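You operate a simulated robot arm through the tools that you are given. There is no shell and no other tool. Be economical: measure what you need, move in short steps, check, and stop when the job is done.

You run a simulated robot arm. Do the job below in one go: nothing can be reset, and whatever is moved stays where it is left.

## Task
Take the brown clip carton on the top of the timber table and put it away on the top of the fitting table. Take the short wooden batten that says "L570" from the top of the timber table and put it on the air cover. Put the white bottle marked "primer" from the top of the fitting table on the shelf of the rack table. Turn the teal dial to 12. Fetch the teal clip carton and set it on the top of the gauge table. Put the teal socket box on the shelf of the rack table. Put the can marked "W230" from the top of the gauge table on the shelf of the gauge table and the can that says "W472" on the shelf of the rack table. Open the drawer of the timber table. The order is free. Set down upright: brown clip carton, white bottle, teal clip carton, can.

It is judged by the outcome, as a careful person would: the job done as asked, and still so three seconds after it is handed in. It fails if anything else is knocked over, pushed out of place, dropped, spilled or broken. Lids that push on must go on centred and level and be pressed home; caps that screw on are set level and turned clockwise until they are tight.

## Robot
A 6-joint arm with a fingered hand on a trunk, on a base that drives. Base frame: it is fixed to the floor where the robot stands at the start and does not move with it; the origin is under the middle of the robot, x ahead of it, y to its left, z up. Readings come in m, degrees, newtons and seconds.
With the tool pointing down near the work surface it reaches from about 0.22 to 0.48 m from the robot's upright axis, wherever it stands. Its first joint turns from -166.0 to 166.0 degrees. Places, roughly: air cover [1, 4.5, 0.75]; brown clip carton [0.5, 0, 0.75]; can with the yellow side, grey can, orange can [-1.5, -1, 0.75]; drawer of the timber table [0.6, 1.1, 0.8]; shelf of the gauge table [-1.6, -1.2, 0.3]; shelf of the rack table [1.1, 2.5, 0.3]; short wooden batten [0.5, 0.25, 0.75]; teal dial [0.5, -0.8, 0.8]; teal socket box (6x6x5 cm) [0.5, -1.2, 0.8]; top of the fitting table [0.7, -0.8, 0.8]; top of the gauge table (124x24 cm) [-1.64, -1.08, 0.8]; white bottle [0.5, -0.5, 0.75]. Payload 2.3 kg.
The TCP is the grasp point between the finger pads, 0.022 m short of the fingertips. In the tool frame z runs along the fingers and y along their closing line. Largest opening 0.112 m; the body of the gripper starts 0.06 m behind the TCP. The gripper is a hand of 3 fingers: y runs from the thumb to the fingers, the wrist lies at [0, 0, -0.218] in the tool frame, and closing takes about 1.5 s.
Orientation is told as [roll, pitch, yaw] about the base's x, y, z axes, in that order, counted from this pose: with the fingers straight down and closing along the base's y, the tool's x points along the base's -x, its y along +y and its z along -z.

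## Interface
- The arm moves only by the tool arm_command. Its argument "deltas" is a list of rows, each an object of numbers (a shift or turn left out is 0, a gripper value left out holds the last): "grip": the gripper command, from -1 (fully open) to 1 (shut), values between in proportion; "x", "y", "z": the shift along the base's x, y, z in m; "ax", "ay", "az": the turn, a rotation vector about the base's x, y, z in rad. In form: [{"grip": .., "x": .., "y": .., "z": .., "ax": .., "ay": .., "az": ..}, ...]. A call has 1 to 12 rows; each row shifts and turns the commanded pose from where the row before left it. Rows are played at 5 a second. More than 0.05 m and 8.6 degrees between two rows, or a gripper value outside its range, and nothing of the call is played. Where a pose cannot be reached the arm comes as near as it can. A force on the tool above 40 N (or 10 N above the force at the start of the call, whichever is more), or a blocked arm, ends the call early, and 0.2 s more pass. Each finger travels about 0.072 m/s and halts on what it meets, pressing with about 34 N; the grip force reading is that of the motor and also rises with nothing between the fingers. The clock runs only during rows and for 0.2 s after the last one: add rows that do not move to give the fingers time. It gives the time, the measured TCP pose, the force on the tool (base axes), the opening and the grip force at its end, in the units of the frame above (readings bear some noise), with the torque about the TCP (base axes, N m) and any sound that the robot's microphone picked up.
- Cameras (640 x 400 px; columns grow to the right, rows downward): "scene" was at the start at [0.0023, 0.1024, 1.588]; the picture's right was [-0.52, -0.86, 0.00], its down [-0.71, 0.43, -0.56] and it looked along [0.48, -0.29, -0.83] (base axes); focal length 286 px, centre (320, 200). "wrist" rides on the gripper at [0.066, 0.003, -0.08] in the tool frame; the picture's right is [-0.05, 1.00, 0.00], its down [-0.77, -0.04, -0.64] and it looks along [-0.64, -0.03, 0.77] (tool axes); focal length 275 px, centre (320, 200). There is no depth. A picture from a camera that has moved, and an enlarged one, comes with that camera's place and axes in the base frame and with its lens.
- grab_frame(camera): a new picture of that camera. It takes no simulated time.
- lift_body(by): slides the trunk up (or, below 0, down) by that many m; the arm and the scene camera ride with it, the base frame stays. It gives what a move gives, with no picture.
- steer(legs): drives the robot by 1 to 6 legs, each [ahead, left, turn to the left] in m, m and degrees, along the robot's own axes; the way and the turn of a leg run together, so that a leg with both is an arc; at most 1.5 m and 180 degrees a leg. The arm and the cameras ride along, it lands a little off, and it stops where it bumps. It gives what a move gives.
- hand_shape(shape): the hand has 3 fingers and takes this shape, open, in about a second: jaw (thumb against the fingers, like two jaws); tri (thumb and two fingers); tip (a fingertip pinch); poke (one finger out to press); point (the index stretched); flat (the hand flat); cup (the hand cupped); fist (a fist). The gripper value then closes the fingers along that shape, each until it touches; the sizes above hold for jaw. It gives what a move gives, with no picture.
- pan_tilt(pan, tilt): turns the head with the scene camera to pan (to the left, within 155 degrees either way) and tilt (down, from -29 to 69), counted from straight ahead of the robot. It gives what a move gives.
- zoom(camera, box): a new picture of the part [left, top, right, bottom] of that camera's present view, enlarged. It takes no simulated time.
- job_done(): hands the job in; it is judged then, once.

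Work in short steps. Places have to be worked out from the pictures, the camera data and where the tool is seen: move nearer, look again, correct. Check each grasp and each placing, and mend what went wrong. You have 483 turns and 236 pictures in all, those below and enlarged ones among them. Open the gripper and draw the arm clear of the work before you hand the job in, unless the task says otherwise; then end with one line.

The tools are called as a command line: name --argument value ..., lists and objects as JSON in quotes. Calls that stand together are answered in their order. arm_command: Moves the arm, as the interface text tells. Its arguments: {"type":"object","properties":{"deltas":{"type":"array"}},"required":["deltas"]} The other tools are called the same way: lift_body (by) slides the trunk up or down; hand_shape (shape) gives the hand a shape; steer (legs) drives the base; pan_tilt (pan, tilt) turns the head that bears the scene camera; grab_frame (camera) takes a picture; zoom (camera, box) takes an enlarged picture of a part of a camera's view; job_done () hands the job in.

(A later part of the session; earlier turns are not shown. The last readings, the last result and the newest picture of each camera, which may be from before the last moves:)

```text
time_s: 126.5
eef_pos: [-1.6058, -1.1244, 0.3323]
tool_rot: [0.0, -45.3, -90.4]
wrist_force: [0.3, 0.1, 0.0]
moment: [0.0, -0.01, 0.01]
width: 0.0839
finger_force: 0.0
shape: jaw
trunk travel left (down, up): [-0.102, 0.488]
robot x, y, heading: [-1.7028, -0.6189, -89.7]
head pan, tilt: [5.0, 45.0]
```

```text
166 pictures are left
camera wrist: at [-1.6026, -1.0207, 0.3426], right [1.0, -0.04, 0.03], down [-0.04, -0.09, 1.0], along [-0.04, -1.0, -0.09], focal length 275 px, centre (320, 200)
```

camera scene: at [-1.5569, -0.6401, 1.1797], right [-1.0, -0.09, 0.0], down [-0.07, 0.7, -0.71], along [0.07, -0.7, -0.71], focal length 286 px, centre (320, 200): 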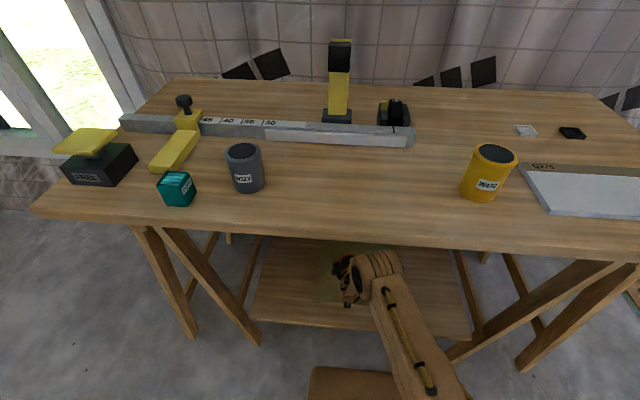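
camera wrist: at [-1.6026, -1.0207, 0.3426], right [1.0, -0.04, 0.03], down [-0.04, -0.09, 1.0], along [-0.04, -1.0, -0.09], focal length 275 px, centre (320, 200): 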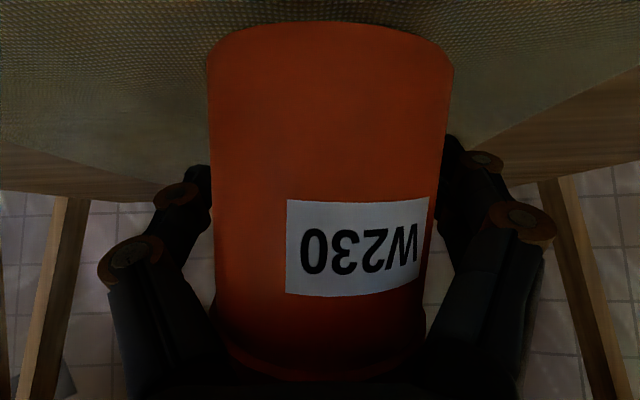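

The palm is holding the can's top tilted away, so it should fall back upright as the hand withdraws along its axis. Retreating slowly in small steps.

arm_command --deltas '[{"y": 0.003, "z": 0.003}, {"y": 0.003, "z": 0.003}, {"y": 0.003, "z": 0.003}, {"y": 0.003, "z": 0.003}, {"y": 0.003, "z": 0.003}, {"y": 0.003, "z": 0.003}, {}]'

grab_frame --camera "wrist"

```text
time_s: 128.1
eef_pos: [-1.6042, -1.1078, 0.3509]
tool_rot: [-0.4, -45.1, -90.5]
wrist_force: [-1.2, -0.8, 0.1]
moment: [-0.04, 0.0, 0.02]
width: 0.0836
finger_force: 0.0
shape: jaw
out of reach, approached as far as the arm can: row 6
trunk travel left (down, up): [-0.102, 0.488]
robot x, y, heading: [-1.7091, -0.6196, -89.9]
head pan, tilt: [5.0, 45.0]
```

```text
165 pictures are left
camera wrist: at [-1.5999, -1.0042, 0.3603], right [1.0, -0.04, 0.03], down [-0.03, -0.09, 1.0], along [-0.04, -0.99, -0.09], focal length 275 px, centre (320, 200)
```

wrist: 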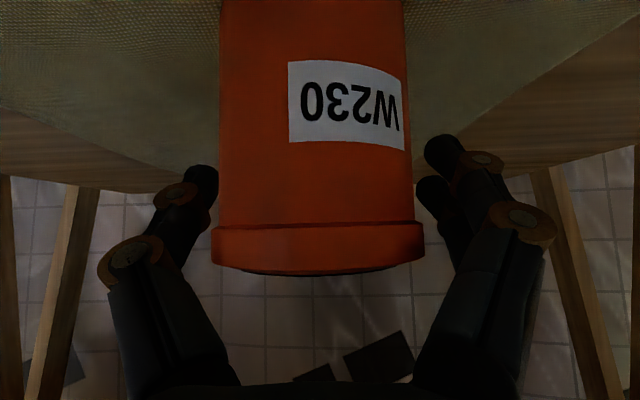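

The can stands upright now. Backing straight out with the fingers clear on both sides.

arm_command --deltas '[{"grip": -0.8}, {"grip": -1}, {}]'

steer --legs '[[-0.3, 0, 0]]'

grab_frame --camera "wrist"

```text
time_s: 128.8
eef_pos: [-1.6034, -1.1082, 0.3496]
tool_rot: [-0.3, -45.1, -90.3]
wrist_force: [0.7, -0.5, -0.6]
moment: [0.01, -0.01, 0.01]
width: 0.1119
finger_force: 0.1
shape: jaw
trunk travel left (down, up): [-0.102, 0.488]
robot x, y, heading: [-1.7063, -0.6181, -90.0]
head pan, tilt: [5.0, 45.0]
```

```text
time_s: 130.9
eef_pos: [-1.6071, -0.8094, 0.3498]
tool_rot: [-0.5, -45.1, -90.6]
wrist_force: [0.4, -0.2, 0.0]
moment: [-0.05, 0.0, 0.0]
width: 0.112
finger_force: 0.1
shape: jaw
trunk travel left (down, up): [-0.102, 0.488]
robot x, y, heading: [-1.7058, -0.3178, -89.7]
head pan, tilt: [5.0, 45.0]
```

```text
164 pictures are left
camera wrist: at [-1.6027, -0.7052, 0.3602], right [1.0, -0.05, 0.03], down [-0.03, -0.09, 1.0], along [-0.05, -0.99, -0.09], focal length 275 px, centre (320, 200)
```

wrist: 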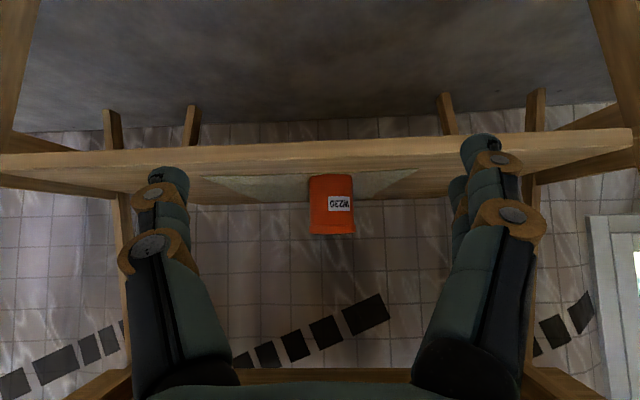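

W230 is upright on the shelf mat. Now W472: I'll raise the trunk, recover the arm pose, and read the position of the yellow can.

lift_body --by 0.4

lift_body --by 0.086

arm_command --deltas '[{"y": -0.018, "z": 0.015}, {"z": 0.02}, {}]'

steer --legs '[[0, -0.21, 0]]'

grab_frame --camera "wrist"

```text
time_s: 134.7
eef_pos: [-1.6061, -0.8088, 0.7496]
tool_rot: [-0.3, -45.2, -90.6]
wrist_force: [0.7, -0.3, -0.1]
moment: [-0.02, 0.0, -0.01]
width: 0.1118
finger_force: 0.1
shape: jaw
trunk travel left (down, up): [-0.502, 0.088]
robot x, y, heading: [-1.7032, -0.3207, -90.0]
head pan, tilt: [5.0, 45.0]
```

```text
time_s: 135.9
eef_pos: [-1.6074, -0.8086, 0.8357]
tool_rot: [-0.4, -45.1, -90.6]
wrist_force: [0.1, -0.1, -0.5]
moment: [0.0, -0.01, -0.01]
width: 0.1117
finger_force: 0.1
shape: jaw
trunk travel left (down, up): [-0.588, 0.002]
robot x, y, heading: [-1.7083, -0.3184, -90.0]
head pan, tilt: [5.0, 45.0]
```

```text
time_s: 136.7
eef_pos: [-1.6071, -0.8282, 0.8718]
tool_rot: [-0.5, -45.0, -90.5]
wrist_force: [0.0, -0.3, 0.5]
moment: [-0.01, -0.03, 0.03]
width: 0.1121
finger_force: 0.0
shape: jaw
trunk travel left (down, up): [-0.588, 0.002]
robot x, y, heading: [-1.7085, -0.3192, -89.8]
head pan, tilt: [5.0, 45.0]
```

```text
time_s: 138.4
eef_pos: [-1.8152, -0.8261, 0.8712]
tool_rot: [-0.4, -45.1, -90.5]
wrist_force: [-0.1, 0.2, -0.1]
moment: [-0.01, -0.01, 0.0]
width: 0.1121
finger_force: 0.0
shape: jaw
trunk travel left (down, up): [-0.588, 0.002]
robot x, y, heading: [-1.9187, -0.321, -89.6]
head pan, tilt: [5.0, 45.0]
```

```text
163 pictures are left
camera wrist: at [-1.8111, -0.724, 0.8812], right [1.0, -0.05, 0.03], down [-0.03, -0.09, 1.0], along [-0.04, -0.99, -0.09], focal length 275 px, centre (320, 200)
```

wrist: 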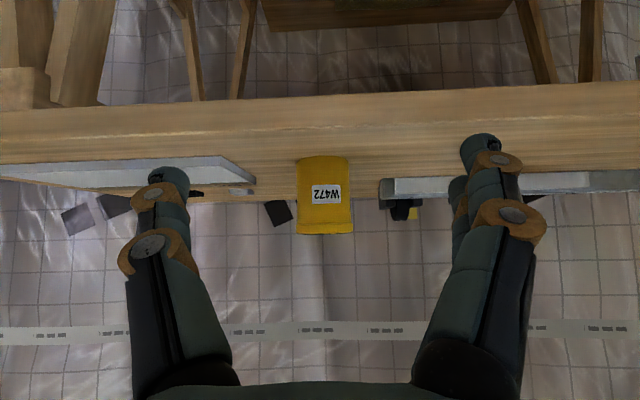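

W472 is at about (-1.819, -1.075), and the hand is aligned within 4 mm. Driving in and lowering to grasp height.

steer --legs '[[0.246, -0.002, 0]]'

lift_body --by -0.022

grab_frame --camera "wrist"

```text
time_s: 140.2
eef_pos: [-1.8173, -1.0787, 0.8704]
tool_rot: [-0.3, -45.1, -90.6]
wrist_force: [-0.2, -0.2, 0.3]
moment: [0.03, -0.02, 0.01]
width: 0.1119
finger_force: 0.0
shape: jaw
trunk travel left (down, up): [-0.588, 0.002]
robot x, y, heading: [-1.9175, -0.5701, -90.0]
head pan, tilt: [5.0, 45.0]
```

```text
time_s: 140.9
eef_pos: [-1.8173, -1.0788, 0.8493]
tool_rot: [-0.3, -45.2, -90.6]
wrist_force: [-0.4, 1.0, 1.5]
moment: [-0.01, -0.05, 0.0]
width: 0.1118
finger_force: 0.2
shape: jaw
trunk travel left (down, up): [-0.566, 0.024]
robot x, y, heading: [-1.9183, -0.5657, -90.0]
head pan, tilt: [5.0, 45.0]
```

```text
162 pictures are left
camera wrist: at [-1.813, -0.9747, 0.8592], right [1.0, -0.05, 0.03], down [-0.03, -0.09, 1.0], along [-0.05, -0.99, -0.09], focal length 275 px, centre (320, 200)
```

wrist: 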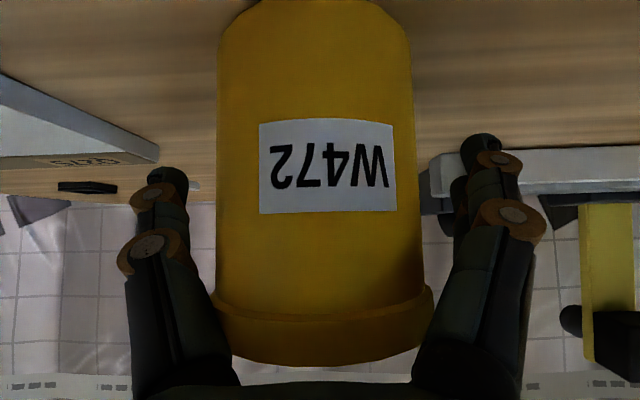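

The apparent width shows the hand is about 22 mm too deep; it was also a bit too deep on W230, which explains that slip. Backing off 0.022 before closing.

steer --legs '[[-0.022, 0, 0]]'

arm_command --deltas '[{"grip": -0.5}, {"grip": -0.2}, {"grip": 0.1}, {"grip": 0.4}, {}, {}]'

grab_frame --camera "wrist"

```text
time_s: 141.7
eef_pos: [-1.8171, -1.0563, 0.8479]
tool_rot: [-0.3, -45.2, -90.6]
wrist_force: [0.1, 0.2, 0.9]
moment: [0.0, 0.01, 0.03]
width: 0.1119
finger_force: 0.1
shape: jaw
trunk travel left (down, up): [-0.566, 0.024]
robot x, y, heading: [-1.9197, -0.5475, -89.8]
head pan, tilt: [5.0, 45.0]
```

```text
time_s: 143.1
eef_pos: [-1.818, -1.0563, 0.8485]
tool_rot: [-0.4, -45.1, -90.6]
wrist_force: [-0.3, 0.0, 0.2]
moment: [0.06, -0.01, 0.0]
width: 0.06
finger_force: 33.3
shape: jaw
trunk travel left (down, up): [-0.566, 0.024]
robot x, y, heading: [-1.9166, -0.5454, -89.9]
head pan, tilt: [5.0, 45.0]
```

```text
161 pictures are left
camera wrist: at [-1.8131, -0.9528, 0.8591], right [1.0, -0.05, 0.03], down [-0.03, -0.09, 1.0], along [-0.05, -0.99, -0.09], focal length 275 px, centre (320, 200)
```

wrist: 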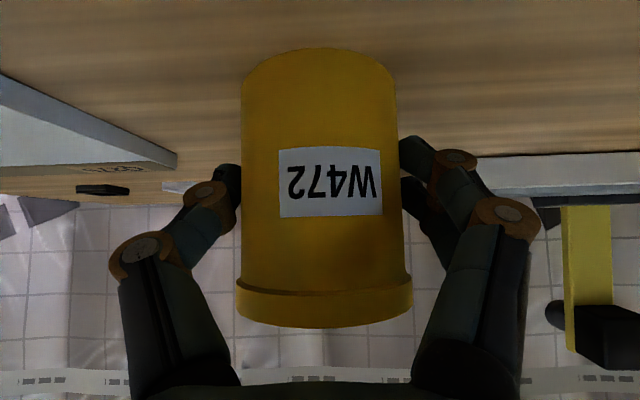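

Solid grip across the full diameter (0.060). Lifting clear, backing out, and driving round to the rack table.

lift_body --by 0.022

steer --legs '[[-0.9, 0, 0], [0, 0, 90]]'

pan_tilt --pan 40 --tilt 25

grab_frame --camera "scene"

```text
time_s: 143.8
eef_pos: [-1.8175, -1.0571, 0.8713]
tool_rot: [-0.4, -45.1, -90.5]
wrist_force: [0.2, 0.8, -3.1]
moment: [0.03, -0.02, -0.03]
width: 0.0599
finger_force: 33.8
shape: jaw
trunk travel left (down, up): [-0.588, 0.002]
robot x, y, heading: [-1.9146, -0.5507, -90.1]
head pan, tilt: [5.0, 45.0]
```

```text
time_s: 152.3
eef_pos: [-1.4233, 0.4648, 0.8715]
tool_rot: [-0.4, -45.1, 0.8]
wrist_force: [-0.1, -0.3, -2.4]
moment: [-0.04, 0.01, 0.01]
width: 0.0597
finger_force: 34.2
shape: jaw
trunk travel left (down, up): [-0.588, 0.002]
robot x, y, heading: [-1.9294, 0.3481, 1.7]
head pan, tilt: [5.0, 45.0]
```

```text
time_s: 153.3
eef_pos: [-1.4228, 0.4636, 0.8704]
tool_rot: [-0.3, -45.2, 0.9]
wrist_force: [-0.4, 0.3, -3.4]
moment: [0.03, 0.0, 0.0]
width: 0.0596
finger_force: 34.1
shape: jaw
trunk travel left (down, up): [-0.588, 0.002]
robot x, y, heading: [-1.927, 0.352, 1.4]
head pan, tilt: [40.0, 25.0]
```

```text
160 pictures are left
camera scene: at [-1.9221, 0.5499, 1.6962], right [0.66, -0.75, 0.0], down [-0.32, -0.28, -0.91], along [0.68, 0.6, -0.42], focal length 286 px, centre (320, 200)
```

scene: 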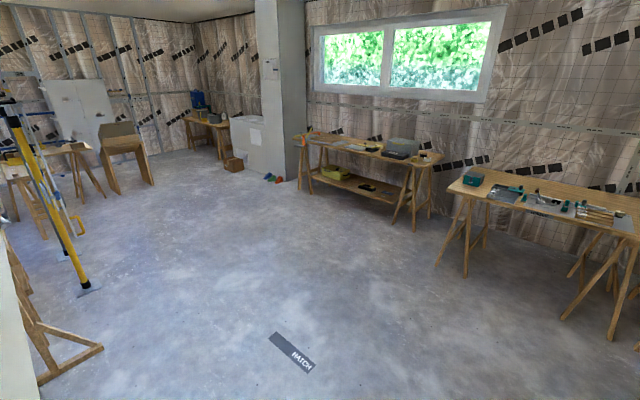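

The floor between here and the rack table is clear. Driving over.

steer --legs '[[1.0, 1.0, -1.5], [0.95, 1.05, 0]]'

pan_tilt --pan 0 --tilt 35

grab_frame --camera "scene"

```text
time_s: 167.1
eef_pos: [0.4956, 2.5442, 0.8719]
tool_rot: [-0.5, -45.2, -0.9]
wrist_force: [0.2, 0.3, -2.1]
moment: [0.02, 0.01, -0.02]
width: 0.0599
finger_force: 33.6
shape: jaw
trunk travel left (down, up): [-0.588, 0.002]
robot x, y, heading: [-0.0149, 2.4459, -0.2]
head pan, tilt: [40.0, 25.0]
```

```text
time_s: 168.1
eef_pos: [0.4949, 2.5453, 0.8704]
tool_rot: [-0.4, -45.2, -0.9]
wrist_force: [0.0, 0.0, -1.2]
moment: [0.01, 0.04, 0.01]
width: 0.0596
finger_force: 33.9
shape: jaw
trunk travel left (down, up): [-0.588, 0.002]
robot x, y, heading: [-0.0108, 2.4477, -0.2]
head pan, tilt: [0.0, 35.0]
```

```text
159 pictures are left
camera scene: at [0.0165, 2.5856, 1.6805], right [0.0, -1.0, 0.0], down [-0.57, 0.0, -0.82], along [0.82, 0.0, -0.57], focal length 286 px, centre (320, 200)
```

scene: 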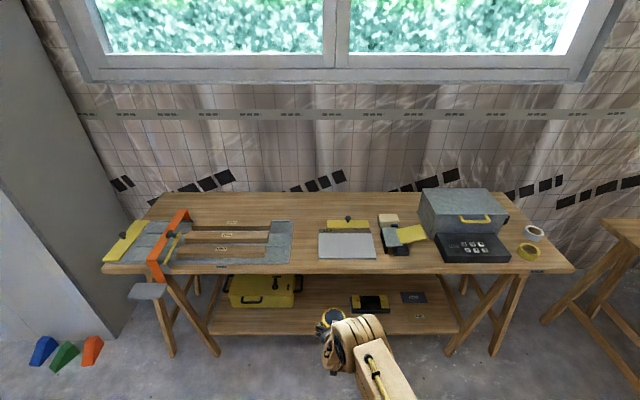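

The rack shelf's front edge is x≈0.82, with a gap between the yellow toolbox and the black item at y 2.43–2.66. I'll lower to z≈0.40 and drive in there.

lift_body --by -0.4

lift_body --by -0.075

steer --legs '[[0.22, 0, 0]]'

grab_frame --camera "scene"

grab_frame --camera "wrist"

```text
time_s: 172.0
eef_pos: [0.495, 2.5441, 0.4719]
tool_rot: [-0.4, -45.1, -1.0]
wrist_force: [-0.1, -0.4, -1.4]
moment: [-0.01, 0.04, 0.0]
width: 0.0598
finger_force: 34.9
shape: jaw
trunk travel left (down, up): [-0.188, 0.402]
robot x, y, heading: [-0.0093, 2.4463, 0.1]
head pan, tilt: [0.0, 35.0]
```

```text
time_s: 173.1
eef_pos: [0.495, 2.5449, 0.396]
tool_rot: [-0.4, -45.1, -0.9]
wrist_force: [0.0, 0.8, -2.8]
moment: [-0.01, 0.04, 0.01]
width: 0.0596
finger_force: 33.8
shape: jaw
trunk travel left (down, up): [-0.113, 0.477]
robot x, y, heading: [-0.0136, 2.4502, 0.1]
head pan, tilt: [0.0, 35.0]
```

```text
time_s: 174.8
eef_pos: [0.7171, 2.5432, 0.3954]
tool_rot: [-0.3, -45.2, -1.0]
wrist_force: [0.1, -0.4, -3.3]
moment: [0.0, 0.01, 0.0]
width: 0.0597
finger_force: 34.2
shape: jaw
trunk travel left (down, up): [-0.113, 0.477]
robot x, y, heading: [0.2076, 2.4522, -0.2]
head pan, tilt: [0.0, 35.0]
```

```text
158 pictures are left
camera scene: at [0.2391, 2.5846, 1.2055], right [0.0, -1.0, 0.0], down [-0.57, 0.0, -0.82], along [0.82, 0.0, -0.57], focal length 286 px, centre (320, 200)
```

scene: 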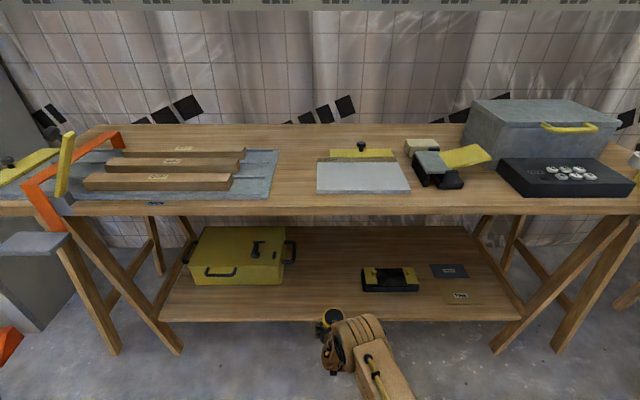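

```text
157 pictures are left
camera wrist: at [0.6136, 2.5478, 0.4059], right [0.06, 1.0, 0.03], down [0.09, -0.03, 1.0], along [0.99, -0.05, -0.09], focal length 275 px, centre (320, 200)
```

wrist: 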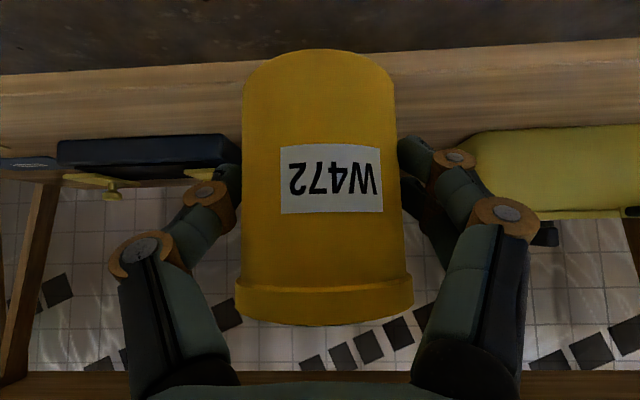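

The gap fits. Driving ahead 0.22, then lowering carefully to contact.

steer --legs '[[0.22, 0, 0]]'

arm_command --deltas '[{"z": -0.01}, {"z": -0.01}, {"z": -0.008}, {}]'

grab_frame --camera "wrist"

```text
time_s: 176.5
eef_pos: [0.9341, 2.5429, 0.3956]
tool_rot: [-0.4, -45.1, -0.9]
wrist_force: [-0.7, -0.4, -2.2]
moment: [0.01, 0.01, -0.02]
width: 0.0599
finger_force: 34.1
shape: jaw
trunk travel left (down, up): [-0.113, 0.477]
robot x, y, heading: [0.4256, 2.4406, -0.0]
head pan, tilt: [0.0, 35.0]
```

```text
time_s: 177.5
eef_pos: [0.9359, 2.5434, 0.3679]
tool_rot: [-0.4, -45.1, -0.8]
wrist_force: [-1.3, 0.8, -2.9]
moment: [0.0, 0.09, -0.01]
width: 0.0596
finger_force: 33.9
shape: jaw
trunk travel left (down, up): [-0.113, 0.477]
robot x, y, heading: [0.4221, 2.4442, -0.4]
head pan, tilt: [0.0, 35.0]
```

```text
156 pictures are left
camera wrist: at [0.8305, 2.5474, 0.3777], right [0.05, 1.0, 0.03], down [0.09, -0.03, 1.0], along [0.99, -0.05, -0.09], focal length 275 px, centre (320, 200)
```

wrist: 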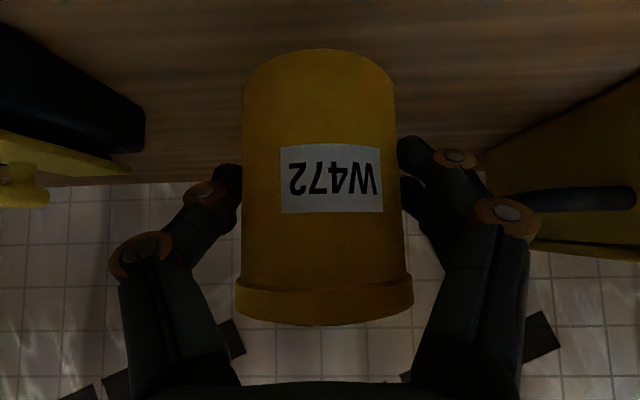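

arm_command --deltas '[{"z": -0.003}, {"z": -0.003}, {"z": -0.003}, {"z": -0.002}, {"z": -0.002}, {}]'

arm_command --deltas '[{"z": -0.002}, {"z": -0.002}, {}]'

arm_command --deltas '[{"z": -0.002}, {"z": -0.001}, {}]'

```text
time_s: 178.9
eef_pos: [0.9346, 2.5422, 0.3552]
tool_rot: [-0.4, -45.0, -1.0]
wrist_force: [0.1, 0.3, -2.4]
moment: [0.01, 0.05, 0.03]
width: 0.0593
finger_force: 34.2
shape: jaw
trunk travel left (down, up): [-0.113, 0.477]
robot x, y, heading: [0.4247, 2.4467, -0.2]
head pan, tilt: [0.0, 35.0]
```

```text
time_s: 179.7
eef_pos: [0.9338, 2.543, 0.3504]
tool_rot: [-0.4, -45.2, -1.0]
wrist_force: [-0.5, -0.5, -3.0]
moment: [-0.03, 0.04, 0.03]
width: 0.0596
finger_force: 34.0
shape: jaw
trunk travel left (down, up): [-0.113, 0.477]
robot x, y, heading: [0.4264, 2.4438, -0.1]
head pan, tilt: [0.0, 35.0]
```

```text
time_s: 180.5
eef_pos: [0.9347, 2.5424, 0.3473]
tool_rot: [-0.4, -45.2, -0.9]
wrist_force: [-0.7, 0.7, -3.0]
moment: [-0.02, 0.05, -0.01]
width: 0.0596
finger_force: 34.2
shape: jaw
trunk travel left (down, up): [-0.113, 0.477]
robot x, y, heading: [0.4269, 2.4453, -0.2]
head pan, tilt: [0.0, 35.0]
```

No contact yet (force still about -3 N). Continuing in 2 mm steps.

arm_command --deltas '[{"z": -0.002}, {}]'

arm_command --deltas '[{"z": -0.002}, {}]'

arm_command --deltas '[{"z": -0.002}, {}]'

```text
time_s: 181.1
eef_pos: [0.9338, 2.5436, 0.3453]
tool_rot: [-0.3, -45.0, -0.9]
wrist_force: [0.5, 0.3, -3.5]
moment: [0.01, 0.05, 0.01]
width: 0.0598
finger_force: 34.3
shape: jaw
trunk travel left (down, up): [-0.113, 0.477]
robot x, y, heading: [0.4258, 2.4416, -0.0]
head pan, tilt: [0.0, 35.0]
```

```text
time_s: 181.7
eef_pos: [0.9344, 2.5428, 0.3443]
tool_rot: [-0.4, -45.1, -0.9]
wrist_force: [0.3, -0.8, -3.4]
moment: [0.0, 0.03, -0.01]
width: 0.0595
finger_force: 33.7
shape: jaw
trunk travel left (down, up): [-0.113, 0.477]
robot x, y, heading: [0.425, 2.4479, -0.1]
head pan, tilt: [0.0, 35.0]
```

```text
time_s: 182.3
eef_pos: [0.935, 2.5429, 0.341]
tool_rot: [-0.4, -45.1, -1.0]
wrist_force: [-0.5, -0.2, -2.8]
moment: [-0.03, 0.03, 0.01]
width: 0.0596
finger_force: 34.3
shape: jaw
trunk travel left (down, up): [-0.113, 0.477]
robot x, y, heading: [0.4256, 2.4446, -0.3]
head pan, tilt: [0.0, 35.0]
```

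arm_command --deltas '[{"z": -0.002}, {}]'

arm_command --deltas '[{"z": -0.002}, {}]'

grab_frame --camera "wrist"

```text
time_s: 182.9
eef_pos: [0.9334, 2.5415, 0.3399]
tool_rot: [-0.3, -45.1, -0.9]
wrist_force: [0.1, 0.2, -2.2]
moment: [0.01, 0.05, 0.02]
width: 0.0592
finger_force: 33.6
shape: jaw
trunk travel left (down, up): [-0.113, 0.477]
robot x, y, heading: [0.428, 2.4436, 0.0]
head pan, tilt: [0.0, 35.0]
```

```text
time_s: 183.5
eef_pos: [0.9342, 2.5434, 0.3393]
tool_rot: [-0.4, -45.2, -0.9]
wrist_force: [0.5, 0.3, 6.0]
moment: [0.05, -0.01, 0.0]
width: 0.0596
finger_force: 33.9
shape: jaw
trunk travel left (down, up): [-0.113, 0.477]
robot x, y, heading: [0.4245, 2.4411, -0.3]
head pan, tilt: [0.0, 35.0]
```

```text
155 pictures are left
camera wrist: at [0.8304, 2.5478, 0.3485], right [0.05, 1.0, 0.03], down [0.09, -0.03, 1.0], along [0.99, -0.05, -0.09], focal length 275 px, centre (320, 200)
```

wrist: 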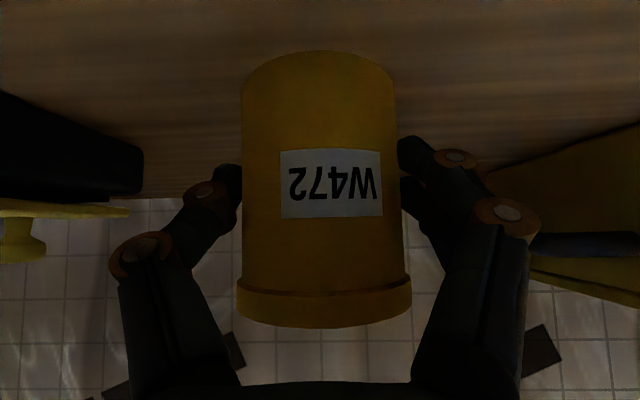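

Contact at z 0.339, with the force swinging to +6 N and the can still upright. Opening slowly and backing out.

arm_command --deltas '[{"grip": 0.0}, {"grip": -0.15}, {"grip": -0.4}, {"grip": -0.7}, {"grip": -1}, {}]'

steer --legs '[[-0.35, 0, 0]]'

grab_frame --camera "wrist"

```text
time_s: 184.9
eef_pos: [0.9344, 2.5421, 0.3373]
tool_rot: [-0.4, -45.1, -0.9]
wrist_force: [0.5, -1.2, -0.7]
moment: [-0.01, 0.02, 0.01]
width: 0.1119
finger_force: 0.2
shape: jaw
trunk travel left (down, up): [-0.113, 0.477]
robot x, y, heading: [0.4246, 2.4404, -0.1]
head pan, tilt: [0.0, 35.0]
```

```text
time_s: 187.1
eef_pos: [0.5834, 2.5417, 0.3372]
tool_rot: [-0.4, -45.1, -1.0]
wrist_force: [-0.4, 0.1, -0.7]
moment: [0.03, 0.03, -0.02]
width: 0.112
finger_force: 0.1
shape: jaw
trunk travel left (down, up): [-0.113, 0.477]
robot x, y, heading: [0.072, 2.4479, -0.4]
head pan, tilt: [0.0, 35.0]
```

```text
154 pictures are left
camera wrist: at [0.4782, 2.548, 0.3478], right [0.06, 1.0, 0.03], down [0.09, -0.03, 1.0], along [0.99, -0.05, -0.09], focal length 275 px, centre (320, 200)
```

wrist: 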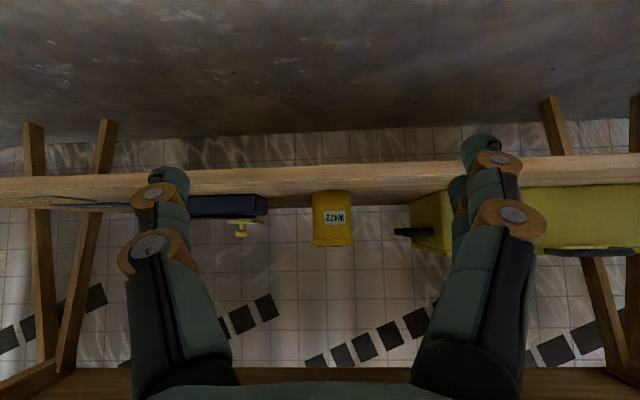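

W472 stands on the rack shelf. While here, I'll look toward the air cover at (1, 4.5).

lift_body --by 0.4

lift_body --by 0.074

steer --legs '[[-0.15, 0.8, 0]]'

pan_tilt --pan 45 --tilt 28

grab_frame --camera "scene"

```text
time_s: 191.0
eef_pos: [0.5827, 2.5426, 0.7384]
tool_rot: [-0.4, -45.1, -1.0]
wrist_force: [-0.2, 0.2, 0.4]
moment: [0.03, 0.01, 0.04]
width: 0.112
finger_force: 0.0
shape: jaw
trunk travel left (down, up): [-0.513, 0.077]
robot x, y, heading: [0.0735, 2.4455, -0.5]
head pan, tilt: [0.0, 35.0]
```

```text
time_s: 192.1
eef_pos: [0.5822, 2.5419, 0.8117]
tool_rot: [-0.4, -45.1, -1.0]
wrist_force: [-0.1, -0.2, -0.6]
moment: [0.0, -0.01, 0.0]
width: 0.112
finger_force: 0.1
shape: jaw
trunk travel left (down, up): [-0.587, 0.003]
robot x, y, heading: [0.0751, 2.4433, -0.4]
head pan, tilt: [0.0, 35.0]
```

```text
time_s: 196.5
eef_pos: [0.4328, 3.3512, 0.8108]
tool_rot: [-0.5, -45.1, -0.7]
wrist_force: [-0.7, 0.4, -0.5]
moment: [0.01, -0.01, -0.02]
width: 0.1119
finger_force: 0.1
shape: jaw
trunk travel left (down, up): [-0.587, 0.003]
robot x, y, heading: [-0.0713, 3.2493, -0.1]
head pan, tilt: [0.0, 35.0]
```

```text
time_s: 197.6
eef_pos: [0.4335, 3.3505, 0.8124]
tool_rot: [-0.5, -45.2, -0.7]
wrist_force: [-1.2, -0.1, 0.0]
moment: [-0.01, 0.02, 0.01]
width: 0.1119
finger_force: 0.1
shape: jaw
trunk travel left (down, up): [-0.587, 0.003]
robot x, y, heading: [-0.0749, 3.2528, -0.2]
head pan, tilt: [45.0, 28.0]
```

```text
153 pictures are left
camera scene: at [-0.0691, 3.4556, 1.6905], right [0.71, -0.71, 0.0], down [-0.33, -0.33, -0.88], along [0.62, 0.62, -0.47], focal length 286 px, centre (320, 200)
```

scene: 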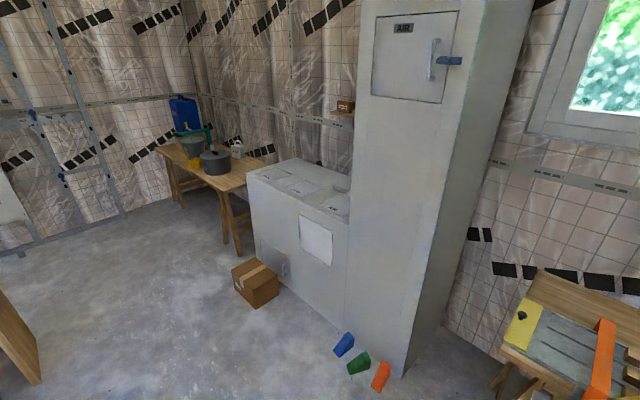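

I'll zoom on the white cabinet's top to read its labels.

zoom --camera "scene" --box '[240, 140, 360, 230]'

```text
4.44 times, centred on (300, 185) of scene
camera zoom: at [-0.0691, 3.4556, 1.6905], right [0.71, -0.71, 0.0], down [-0.33, -0.33, -0.88], along [0.62, 0.62, -0.47], focal length 1271 px, centre (409, 267)
```

zoom: 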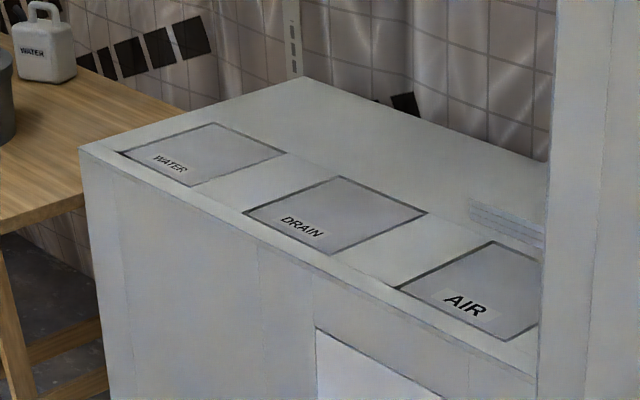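

The AIR hatch is the rightmost plate on the white cabinet, centre about (1.155, 4.5). Now I'll go to the timber table, returning the hand to vertical on the way.

arm_command --deltas '[{"z": 0.04}, {"z": 0.04, "ay": 0.13, "x": -0.02}, {"ay": 0.13, "x": -0.03, "z": 0.02}, {"ay": 0.13, "x": -0.03, "z": 0.02}, {"ay": 0.13, "x": -0.03, "z": 0.02}, {"ay": 0.13, "x": -0.03}, {"ay": 0.135, "x": -0.02}, {}, {}]'

steer --legs '[[-0.1, -1.4, 0], [0, -1.4, 0]]'

pan_tilt --pan 10 --tilt 50

grab_frame --camera "scene"

```text
time_s: 199.6
eef_pos: [0.2923, 3.3467, 0.946]
tool_rot: [-0.9, -0.1, -0.5]
wrist_force: [-0.4, -0.2, -0.3]
moment: [0.03, -0.03, 0.03]
width: 0.1121
finger_force: 0.1
shape: jaw
out of reach, approached as far as the arm can: row 5, 6
trunk travel left (down, up): [-0.587, 0.003]
robot x, y, heading: [-0.0743, 3.2537, -0.2]
head pan, tilt: [45.0, 28.0]
```

```text
time_s: 213.1
eef_pos: [0.2217, 0.5654, 0.9455]
tool_rot: [-0.8, 0.0, -0.8]
wrist_force: [-0.1, -1.0, 0.1]
moment: [-0.03, 0.0, 0.0]
width: 0.1115
finger_force: 0.2
shape: jaw
trunk travel left (down, up): [-0.587, 0.003]
robot x, y, heading: [-0.1469, 0.4716, 0.0]
head pan, tilt: [45.0, 28.0]
```

```text
time_s: 214.1
eef_pos: [0.22, 0.5662, 0.945]
tool_rot: [-0.9, 0.0, -0.7]
wrist_force: [-0.4, -0.6, -0.5]
moment: [-0.03, 0.04, -0.04]
width: 0.1119
finger_force: 0.1
shape: jaw
trunk travel left (down, up): [-0.587, 0.003]
robot x, y, heading: [-0.1462, 0.469, 0.1]
head pan, tilt: [10.0, 50.0]
```

```text
151 pictures are left
camera scene: at [-0.1294, 0.6242, 1.6578], right [0.17, -0.99, 0.0], down [-0.75, -0.13, -0.64], along [0.63, 0.11, -0.77], focal length 286 px, centre (320, 200)
```

scene: 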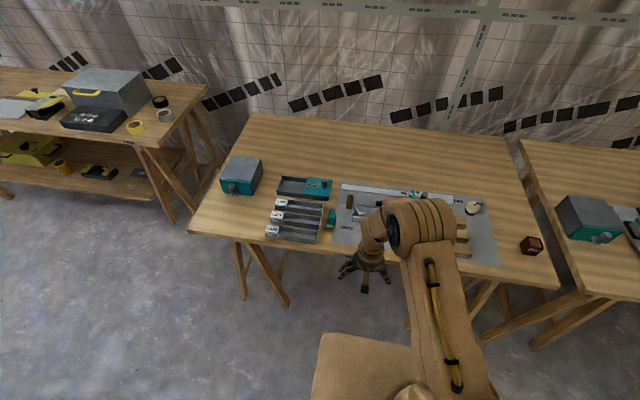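

I'll raise the hand a bit, check the battens through the wrist camera, and zoom on the drawer.

arm_command --deltas '[{"z": 0.045}, {"z": 0.045, "y": -0.0}, {"x": 0.04}, {}]'

grab_frame --camera "wrist"

zoom --camera "scene" --box '[190, 130, 360, 250]'

```text
time_s: 215.1
eef_pos: [0.258, 0.5648, 1.036]
tool_rot: [-0.9, -0.2, -0.8]
wrist_force: [0.4, 0.2, -0.2]
moment: [0.02, -0.02, 0.01]
width: 0.1119
finger_force: 0.0
shape: jaw
trunk travel left (down, up): [-0.587, 0.003]
robot x, y, heading: [-0.1457, 0.4716, -0.1]
head pan, tilt: [10.0, 50.0]
```

```text
150 pictures are left
camera wrist: at [0.191, 0.57, 1.1175], right [0.06, 1.0, -0.02], down [0.77, -0.04, 0.64], along [0.64, -0.05, -0.77], focal length 275 px, centre (320, 200)
```

wrist: 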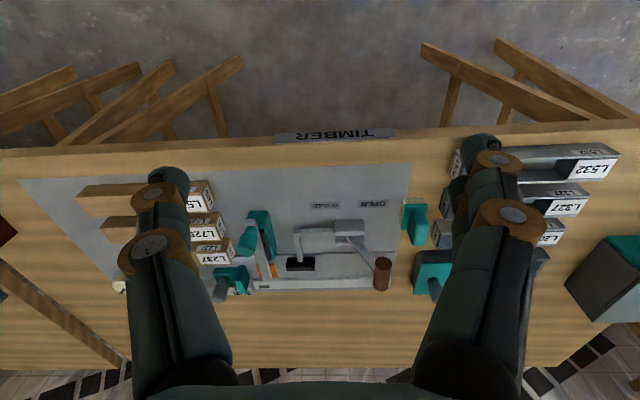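

```text
3.33 times, centred on (275, 190) of scene
camera zoom: at [-0.131, 0.624, 1.6578], right [0.17, -0.99, 0.0], down [-0.75, -0.13, -0.64], along [0.63, 0.11, -0.77], focal length 953 px, centre (470, 233)
```

zoom: 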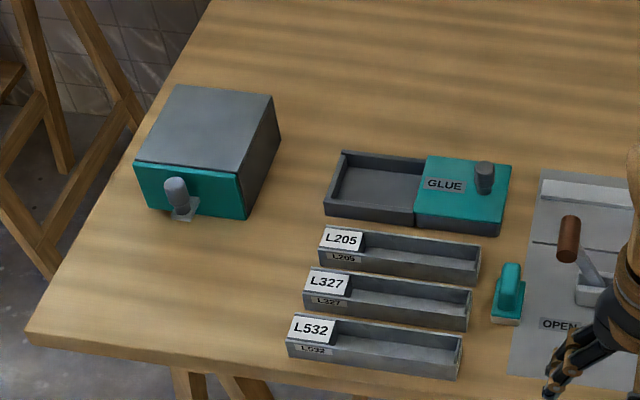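

The battens are to the right. I'll shift right 0.35 to stand in front of them.

steer --legs '[[0.0, -0.33, 0]]'

grab_frame --camera "wrist"

zoom --camera "wrist" --box '[220, 120, 460, 300]'

```text
time_s: 217.2
eef_pos: [0.2576, 0.2388, 1.0365]
tool_rot: [-0.9, -0.1, -1.0]
wrist_force: [0.5, -0.7, -0.1]
moment: [0.02, -0.04, -0.01]
width: 0.1122
finger_force: 0.0
shape: jaw
trunk travel left (down, up): [-0.587, 0.003]
robot x, y, heading: [-0.1499, 0.1483, -0.5]
head pan, tilt: [10.0, 50.0]
```

```text
148 pictures are left
camera wrist: at [0.1901, 0.2444, 1.117], right [0.06, 1.0, -0.02], down [0.77, -0.04, 0.64], along [0.64, -0.05, -0.77], focal length 275 px, centre (320, 200)
```

wrist: 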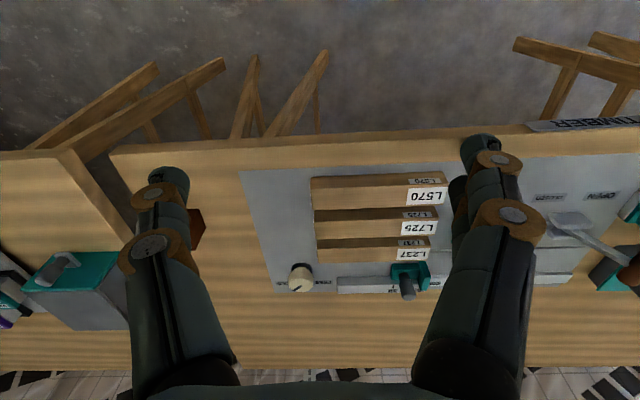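

```text
2.22 times, centred on (340, 210) of wrist
camera zoom: at [0.1901, 0.2444, 1.117], right [0.06, 1.0, -0.02], down [0.77, -0.04, 0.64], along [0.64, -0.05, -0.77], focal length 612 px, centre (276, 178)
```

zoom: 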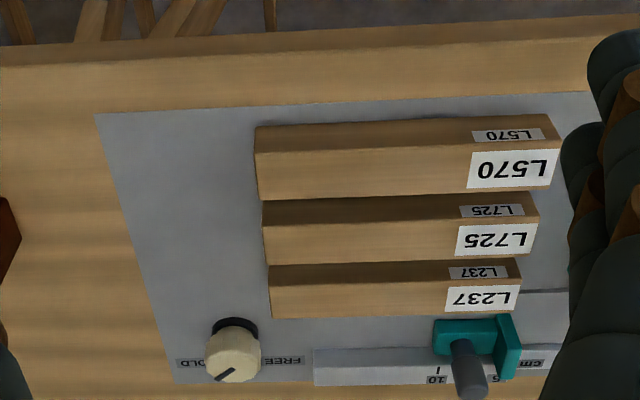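

L570 is the batten nearest me: centre about (0.428, 0.304), along y, 0.18 m long, 38 mm wide, with a 3 cm gap to L725. I'll drive ahead and turn the hand so it closes along x.

steer --legs '[[0.17, 0.0, 0.5]]'

arm_command --deltas '[{"az": 0.143, "grip": -0.07, "y": 0.02}, {"az": 0.143, "y": 0.02}, {"az": 0.143, "y": 0.02}, {"az": 0.143}, {"az": 0.143}, {"az": 0.143}, {"az": 0.143}, {"az": 0.143}, {"az": 0.143}, {"az": 0.143}, {"az": 0.143}, {}]'

grab_frame --camera "wrist"

```text
time_s: 218.7
eef_pos: [0.4282, 0.2434, 1.036]
tool_rot: [-1.0, -0.2, -0.3]
wrist_force: [1.0, -0.3, -0.2]
moment: [0.01, 0.02, -0.03]
width: 0.1119
finger_force: 0.1
shape: jaw
trunk travel left (down, up): [-0.587, 0.003]
robot x, y, heading: [0.0233, 0.1471, 0.3]
head pan, tilt: [10.0, 50.0]
```

```text
time_s: 221.3
eef_pos: [0.4283, 0.3033, 1.0362]
tool_rot: [-0.9, 0.0, 89.8]
wrist_force: [-0.9, -0.7, 0.4]
moment: [0.01, 0.0, 0.05]
width: 0.0606
finger_force: 0.0
shape: jaw
trunk travel left (down, up): [-0.587, 0.003]
robot x, y, heading: [0.0214, 0.1499, 0.1]
head pan, tilt: [10.0, 50.0]
```

```text
146 pictures are left
camera wrist: at [0.4226, 0.2365, 1.1169], right [-1.0, 0.05, -0.02], down [0.03, 0.77, 0.64], along [0.04, 0.64, -0.77], focal length 275 px, centre (320, 200)
```

wrist: 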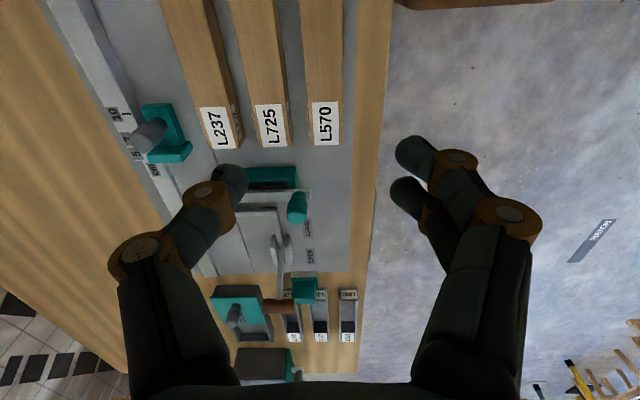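

The gap to L725 is only about 17 mm, so I'll narrow the opening to 50 mm, shift 4 mm toward me, and descend part way to check.

arm_command --deltas '[{"grip": 0.107, "x": -0.004, "ax": 0.015}, {"z": -0.045}, {"z": -0.045}, {"z": -0.04}, {}]'

grab_frame --camera "wrist"

```text
time_s: 222.5
eef_pos: [0.4272, 0.3035, 0.9067]
tool_rot: [-1.0, -1.1, 89.6]
wrist_force: [0.0, -0.2, 0.4]
moment: [-0.01, -0.03, 0.03]
width: 0.0507
finger_force: 0.0
shape: jaw
trunk travel left (down, up): [-0.587, 0.003]
robot x, y, heading: [0.0229, 0.1501, 0.4]
head pan, tilt: [10.0, 50.0]
```

```text
145 pictures are left
camera wrist: at [0.4197, 0.2357, 0.986], right [-1.0, 0.05, -0.02], down [0.03, 0.76, 0.65], along [0.05, 0.65, -0.76], focal length 275 px, centre (320, 200)
```

wrist: 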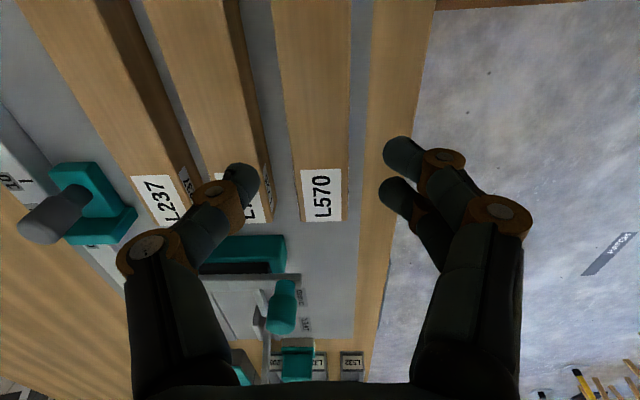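

The gap at top level is about 22 mm and the hand is centred. I'll straighten the small tilts and descend to z≈0.833.

arm_command --deltas '[{"ax": -0.019, "ay": 0.016}, {"z": -0.03}, {"z": -0.025}, {"z": -0.01}, {}]'

grab_frame --camera "wrist"

```text
time_s: 223.7
eef_pos: [0.4244, 0.3032, 0.8416]
tool_rot: [0.1, 0.1, 89.7]
wrist_force: [0.4, -0.4, 0.2]
moment: [0.03, -0.01, -0.02]
width: 0.0506
finger_force: 0.0
shape: jaw
trunk travel left (down, up): [-0.587, 0.003]
robot x, y, heading: [0.0215, 0.1489, 0.2]
head pan, tilt: [10.0, 50.0]
```

```text
144 pictures are left
camera wrist: at [0.4197, 0.2381, 0.9218], right [-1.0, 0.05, 0.0], down [0.04, 0.77, 0.63], along [0.03, 0.63, -0.77], focal length 275 px, centre (320, 200)
```

wrist: 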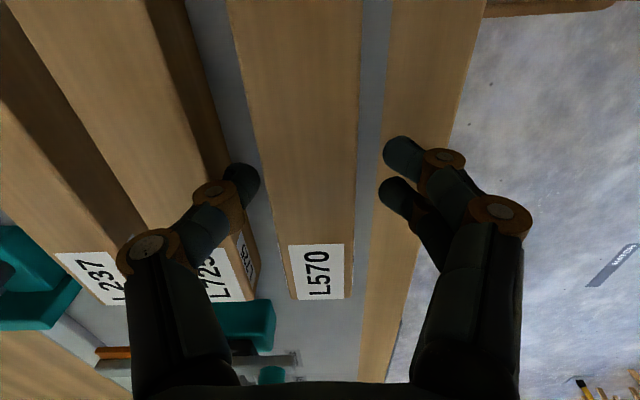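

The thumb is inside the gap. A little lower, then close.

arm_command --deltas '[{"z": -0.008}, {}, {"grip": 0.25}, {"grip": 0.4}, {"grip": 0.5}, {}, {}]'

grab_frame --camera "wrist"

```text
time_s: 225.3
eef_pos: [0.4237, 0.3031, 0.8333]
tool_rot: [0.0, 0.1, 89.7]
wrist_force: [0.1, -0.3, -0.2]
moment: [0.02, -0.03, -0.03]
width: 0.0315
finger_force: 34.4
shape: jaw
trunk travel left (down, up): [-0.587, 0.003]
robot x, y, heading: [0.0232, 0.1454, 0.0]
head pan, tilt: [10.0, 50.0]
```

```text
143 pictures are left
camera wrist: at [0.4198, 0.2374, 0.9141], right [-1.0, 0.05, 0.0], down [0.04, 0.77, 0.63], along [0.03, 0.63, -0.77], focal length 275 px, centre (320, 200)
```

wrist: 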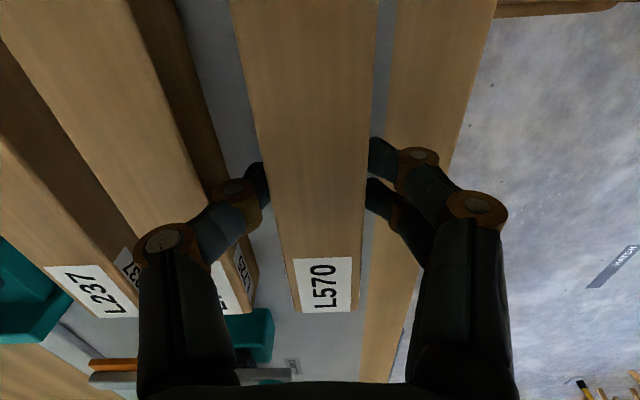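

Gripped at width 0.0315 with no disturbance. Lifting.

arm_command --deltas '[{"z": 0.01}, {"z": 0.02}, {"z": 0.04}, {"z": 0.045}, {"z": 0.045}, {}]'

grab_frame --camera "wrist"

```text
time_s: 226.7
eef_pos: [0.424, 0.3029, 0.9927]
tool_rot: [0.1, 0.0, 89.8]
wrist_force: [-0.1, 0.1, -1.2]
moment: [-0.01, -0.03, 0.01]
width: 0.0313
finger_force: 33.8
shape: jaw
trunk travel left (down, up): [-0.587, 0.003]
robot x, y, heading: [0.0193, 0.147, 0.1]
head pan, tilt: [10.0, 50.0]
```

```text
142 pictures are left
camera wrist: at [0.4202, 0.2367, 1.0742], right [-1.0, 0.05, 0.0], down [0.04, 0.77, 0.63], along [0.03, 0.63, -0.77], focal length 275 px, centre (320, 200)
```

wrist: 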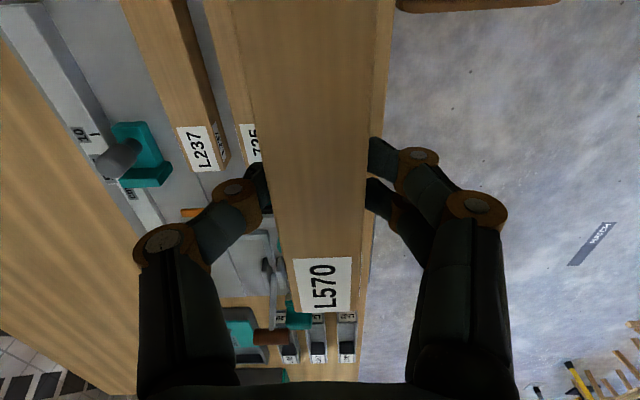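

Held level. Backing out and driving along to the air cover.

steer --legs '[[-0.3, 0, 0], [0, 1.4, 0], [0, 1.4, 0], [0, 1.4, 0], [0.45, 0, 0]]'

pan_tilt --pan 0 --tilt 50

grab_frame --camera "scene"

```text
time_s: 251.0
eef_pos: [0.6617, 4.5083, 0.9935]
tool_rot: [-0.1, 0.1, 87.2]
wrist_force: [0.6, 0.2, -1.0]
moment: [-0.01, 0.05, 0.01]
width: 0.0314
finger_force: 34.3
shape: jaw
trunk travel left (down, up): [-0.587, 0.003]
robot x, y, heading: [0.2545, 4.3718, -2.4]
head pan, tilt: [10.0, 50.0]
```

```text
time_s: 251.7
eef_pos: [0.6596, 4.5089, 0.9925]
tool_rot: [0.0, 0.2, 87.1]
wrist_force: [-0.2, 1.2, -1.2]
moment: [-0.05, 0.01, 0.03]
width: 0.0315
finger_force: 33.7
shape: jaw
trunk travel left (down, up): [-0.587, 0.003]
robot x, y, heading: [0.2487, 4.3749, -2.2]
head pan, tilt: [0.0, 50.0]
```

```text
141 pictures are left
camera scene: at [0.276, 4.5097, 1.6578], right [-0.04, -1.0, 0.0], down [-0.77, 0.03, -0.64], along [0.64, -0.03, -0.77], focal length 286 px, centre (320, 200)
```

scene: 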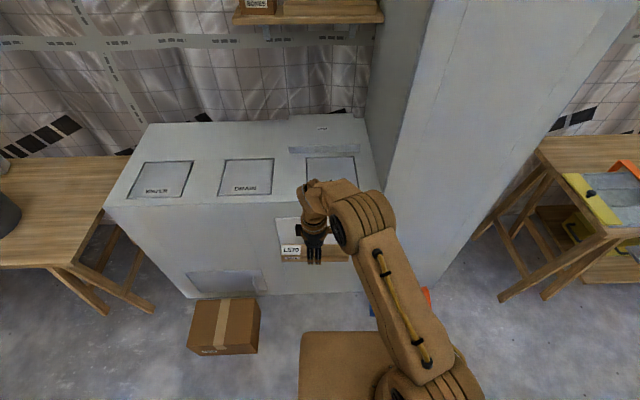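

The AIR plate is around y 4.42, beside the tall cabinet. I'll move closer and a bit left so the arm stays clear of it, and look again.

steer --legs '[[0.2, 0.13, 2.3]]'

grab_frame --camera "scene"

grab_frame --camera "wrist"

```text
time_s: 253.5
eef_pos: [0.8593, 4.6551, 0.9922]
tool_rot: [-0.1, 0.1, 89.9]
wrist_force: [-0.1, 0.1, -1.8]
moment: [0.01, 0.0, -0.03]
width: 0.0314
finger_force: 33.8
shape: jaw
trunk travel left (down, up): [-0.587, 0.003]
robot x, y, heading: [0.4574, 4.4969, 0.5]
head pan, tilt: [0.0, 50.0]
```

```text
140 pictures are left
camera scene: at [0.4768, 4.6381, 1.6578], right [0.0, -1.0, 0.0], down [-0.77, 0.0, -0.64], along [0.64, 0.0, -0.77], focal length 286 px, centre (320, 200)
```

scene: 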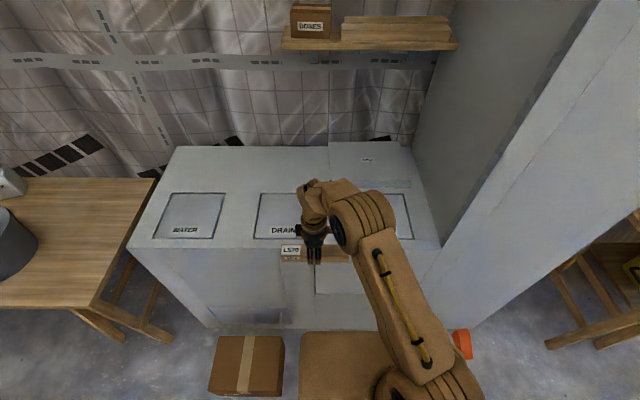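

```text
139 pictures are left
camera wrist: at [0.8563, 4.589, 1.0737], right [-1.0, 0.05, 0.0], down [0.04, 0.77, 0.63], along [0.03, 0.63, -0.77], focal length 275 px, centre (320, 200)
```

wrist: 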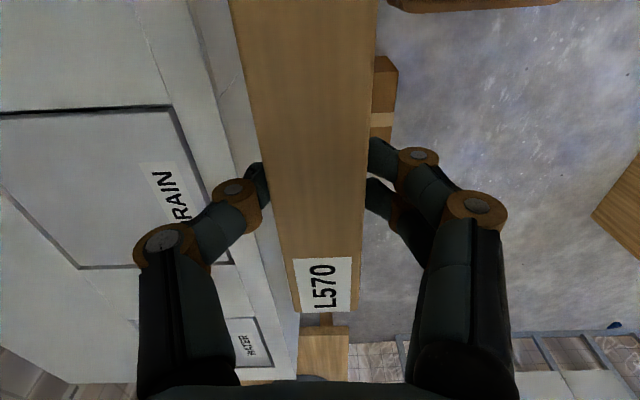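

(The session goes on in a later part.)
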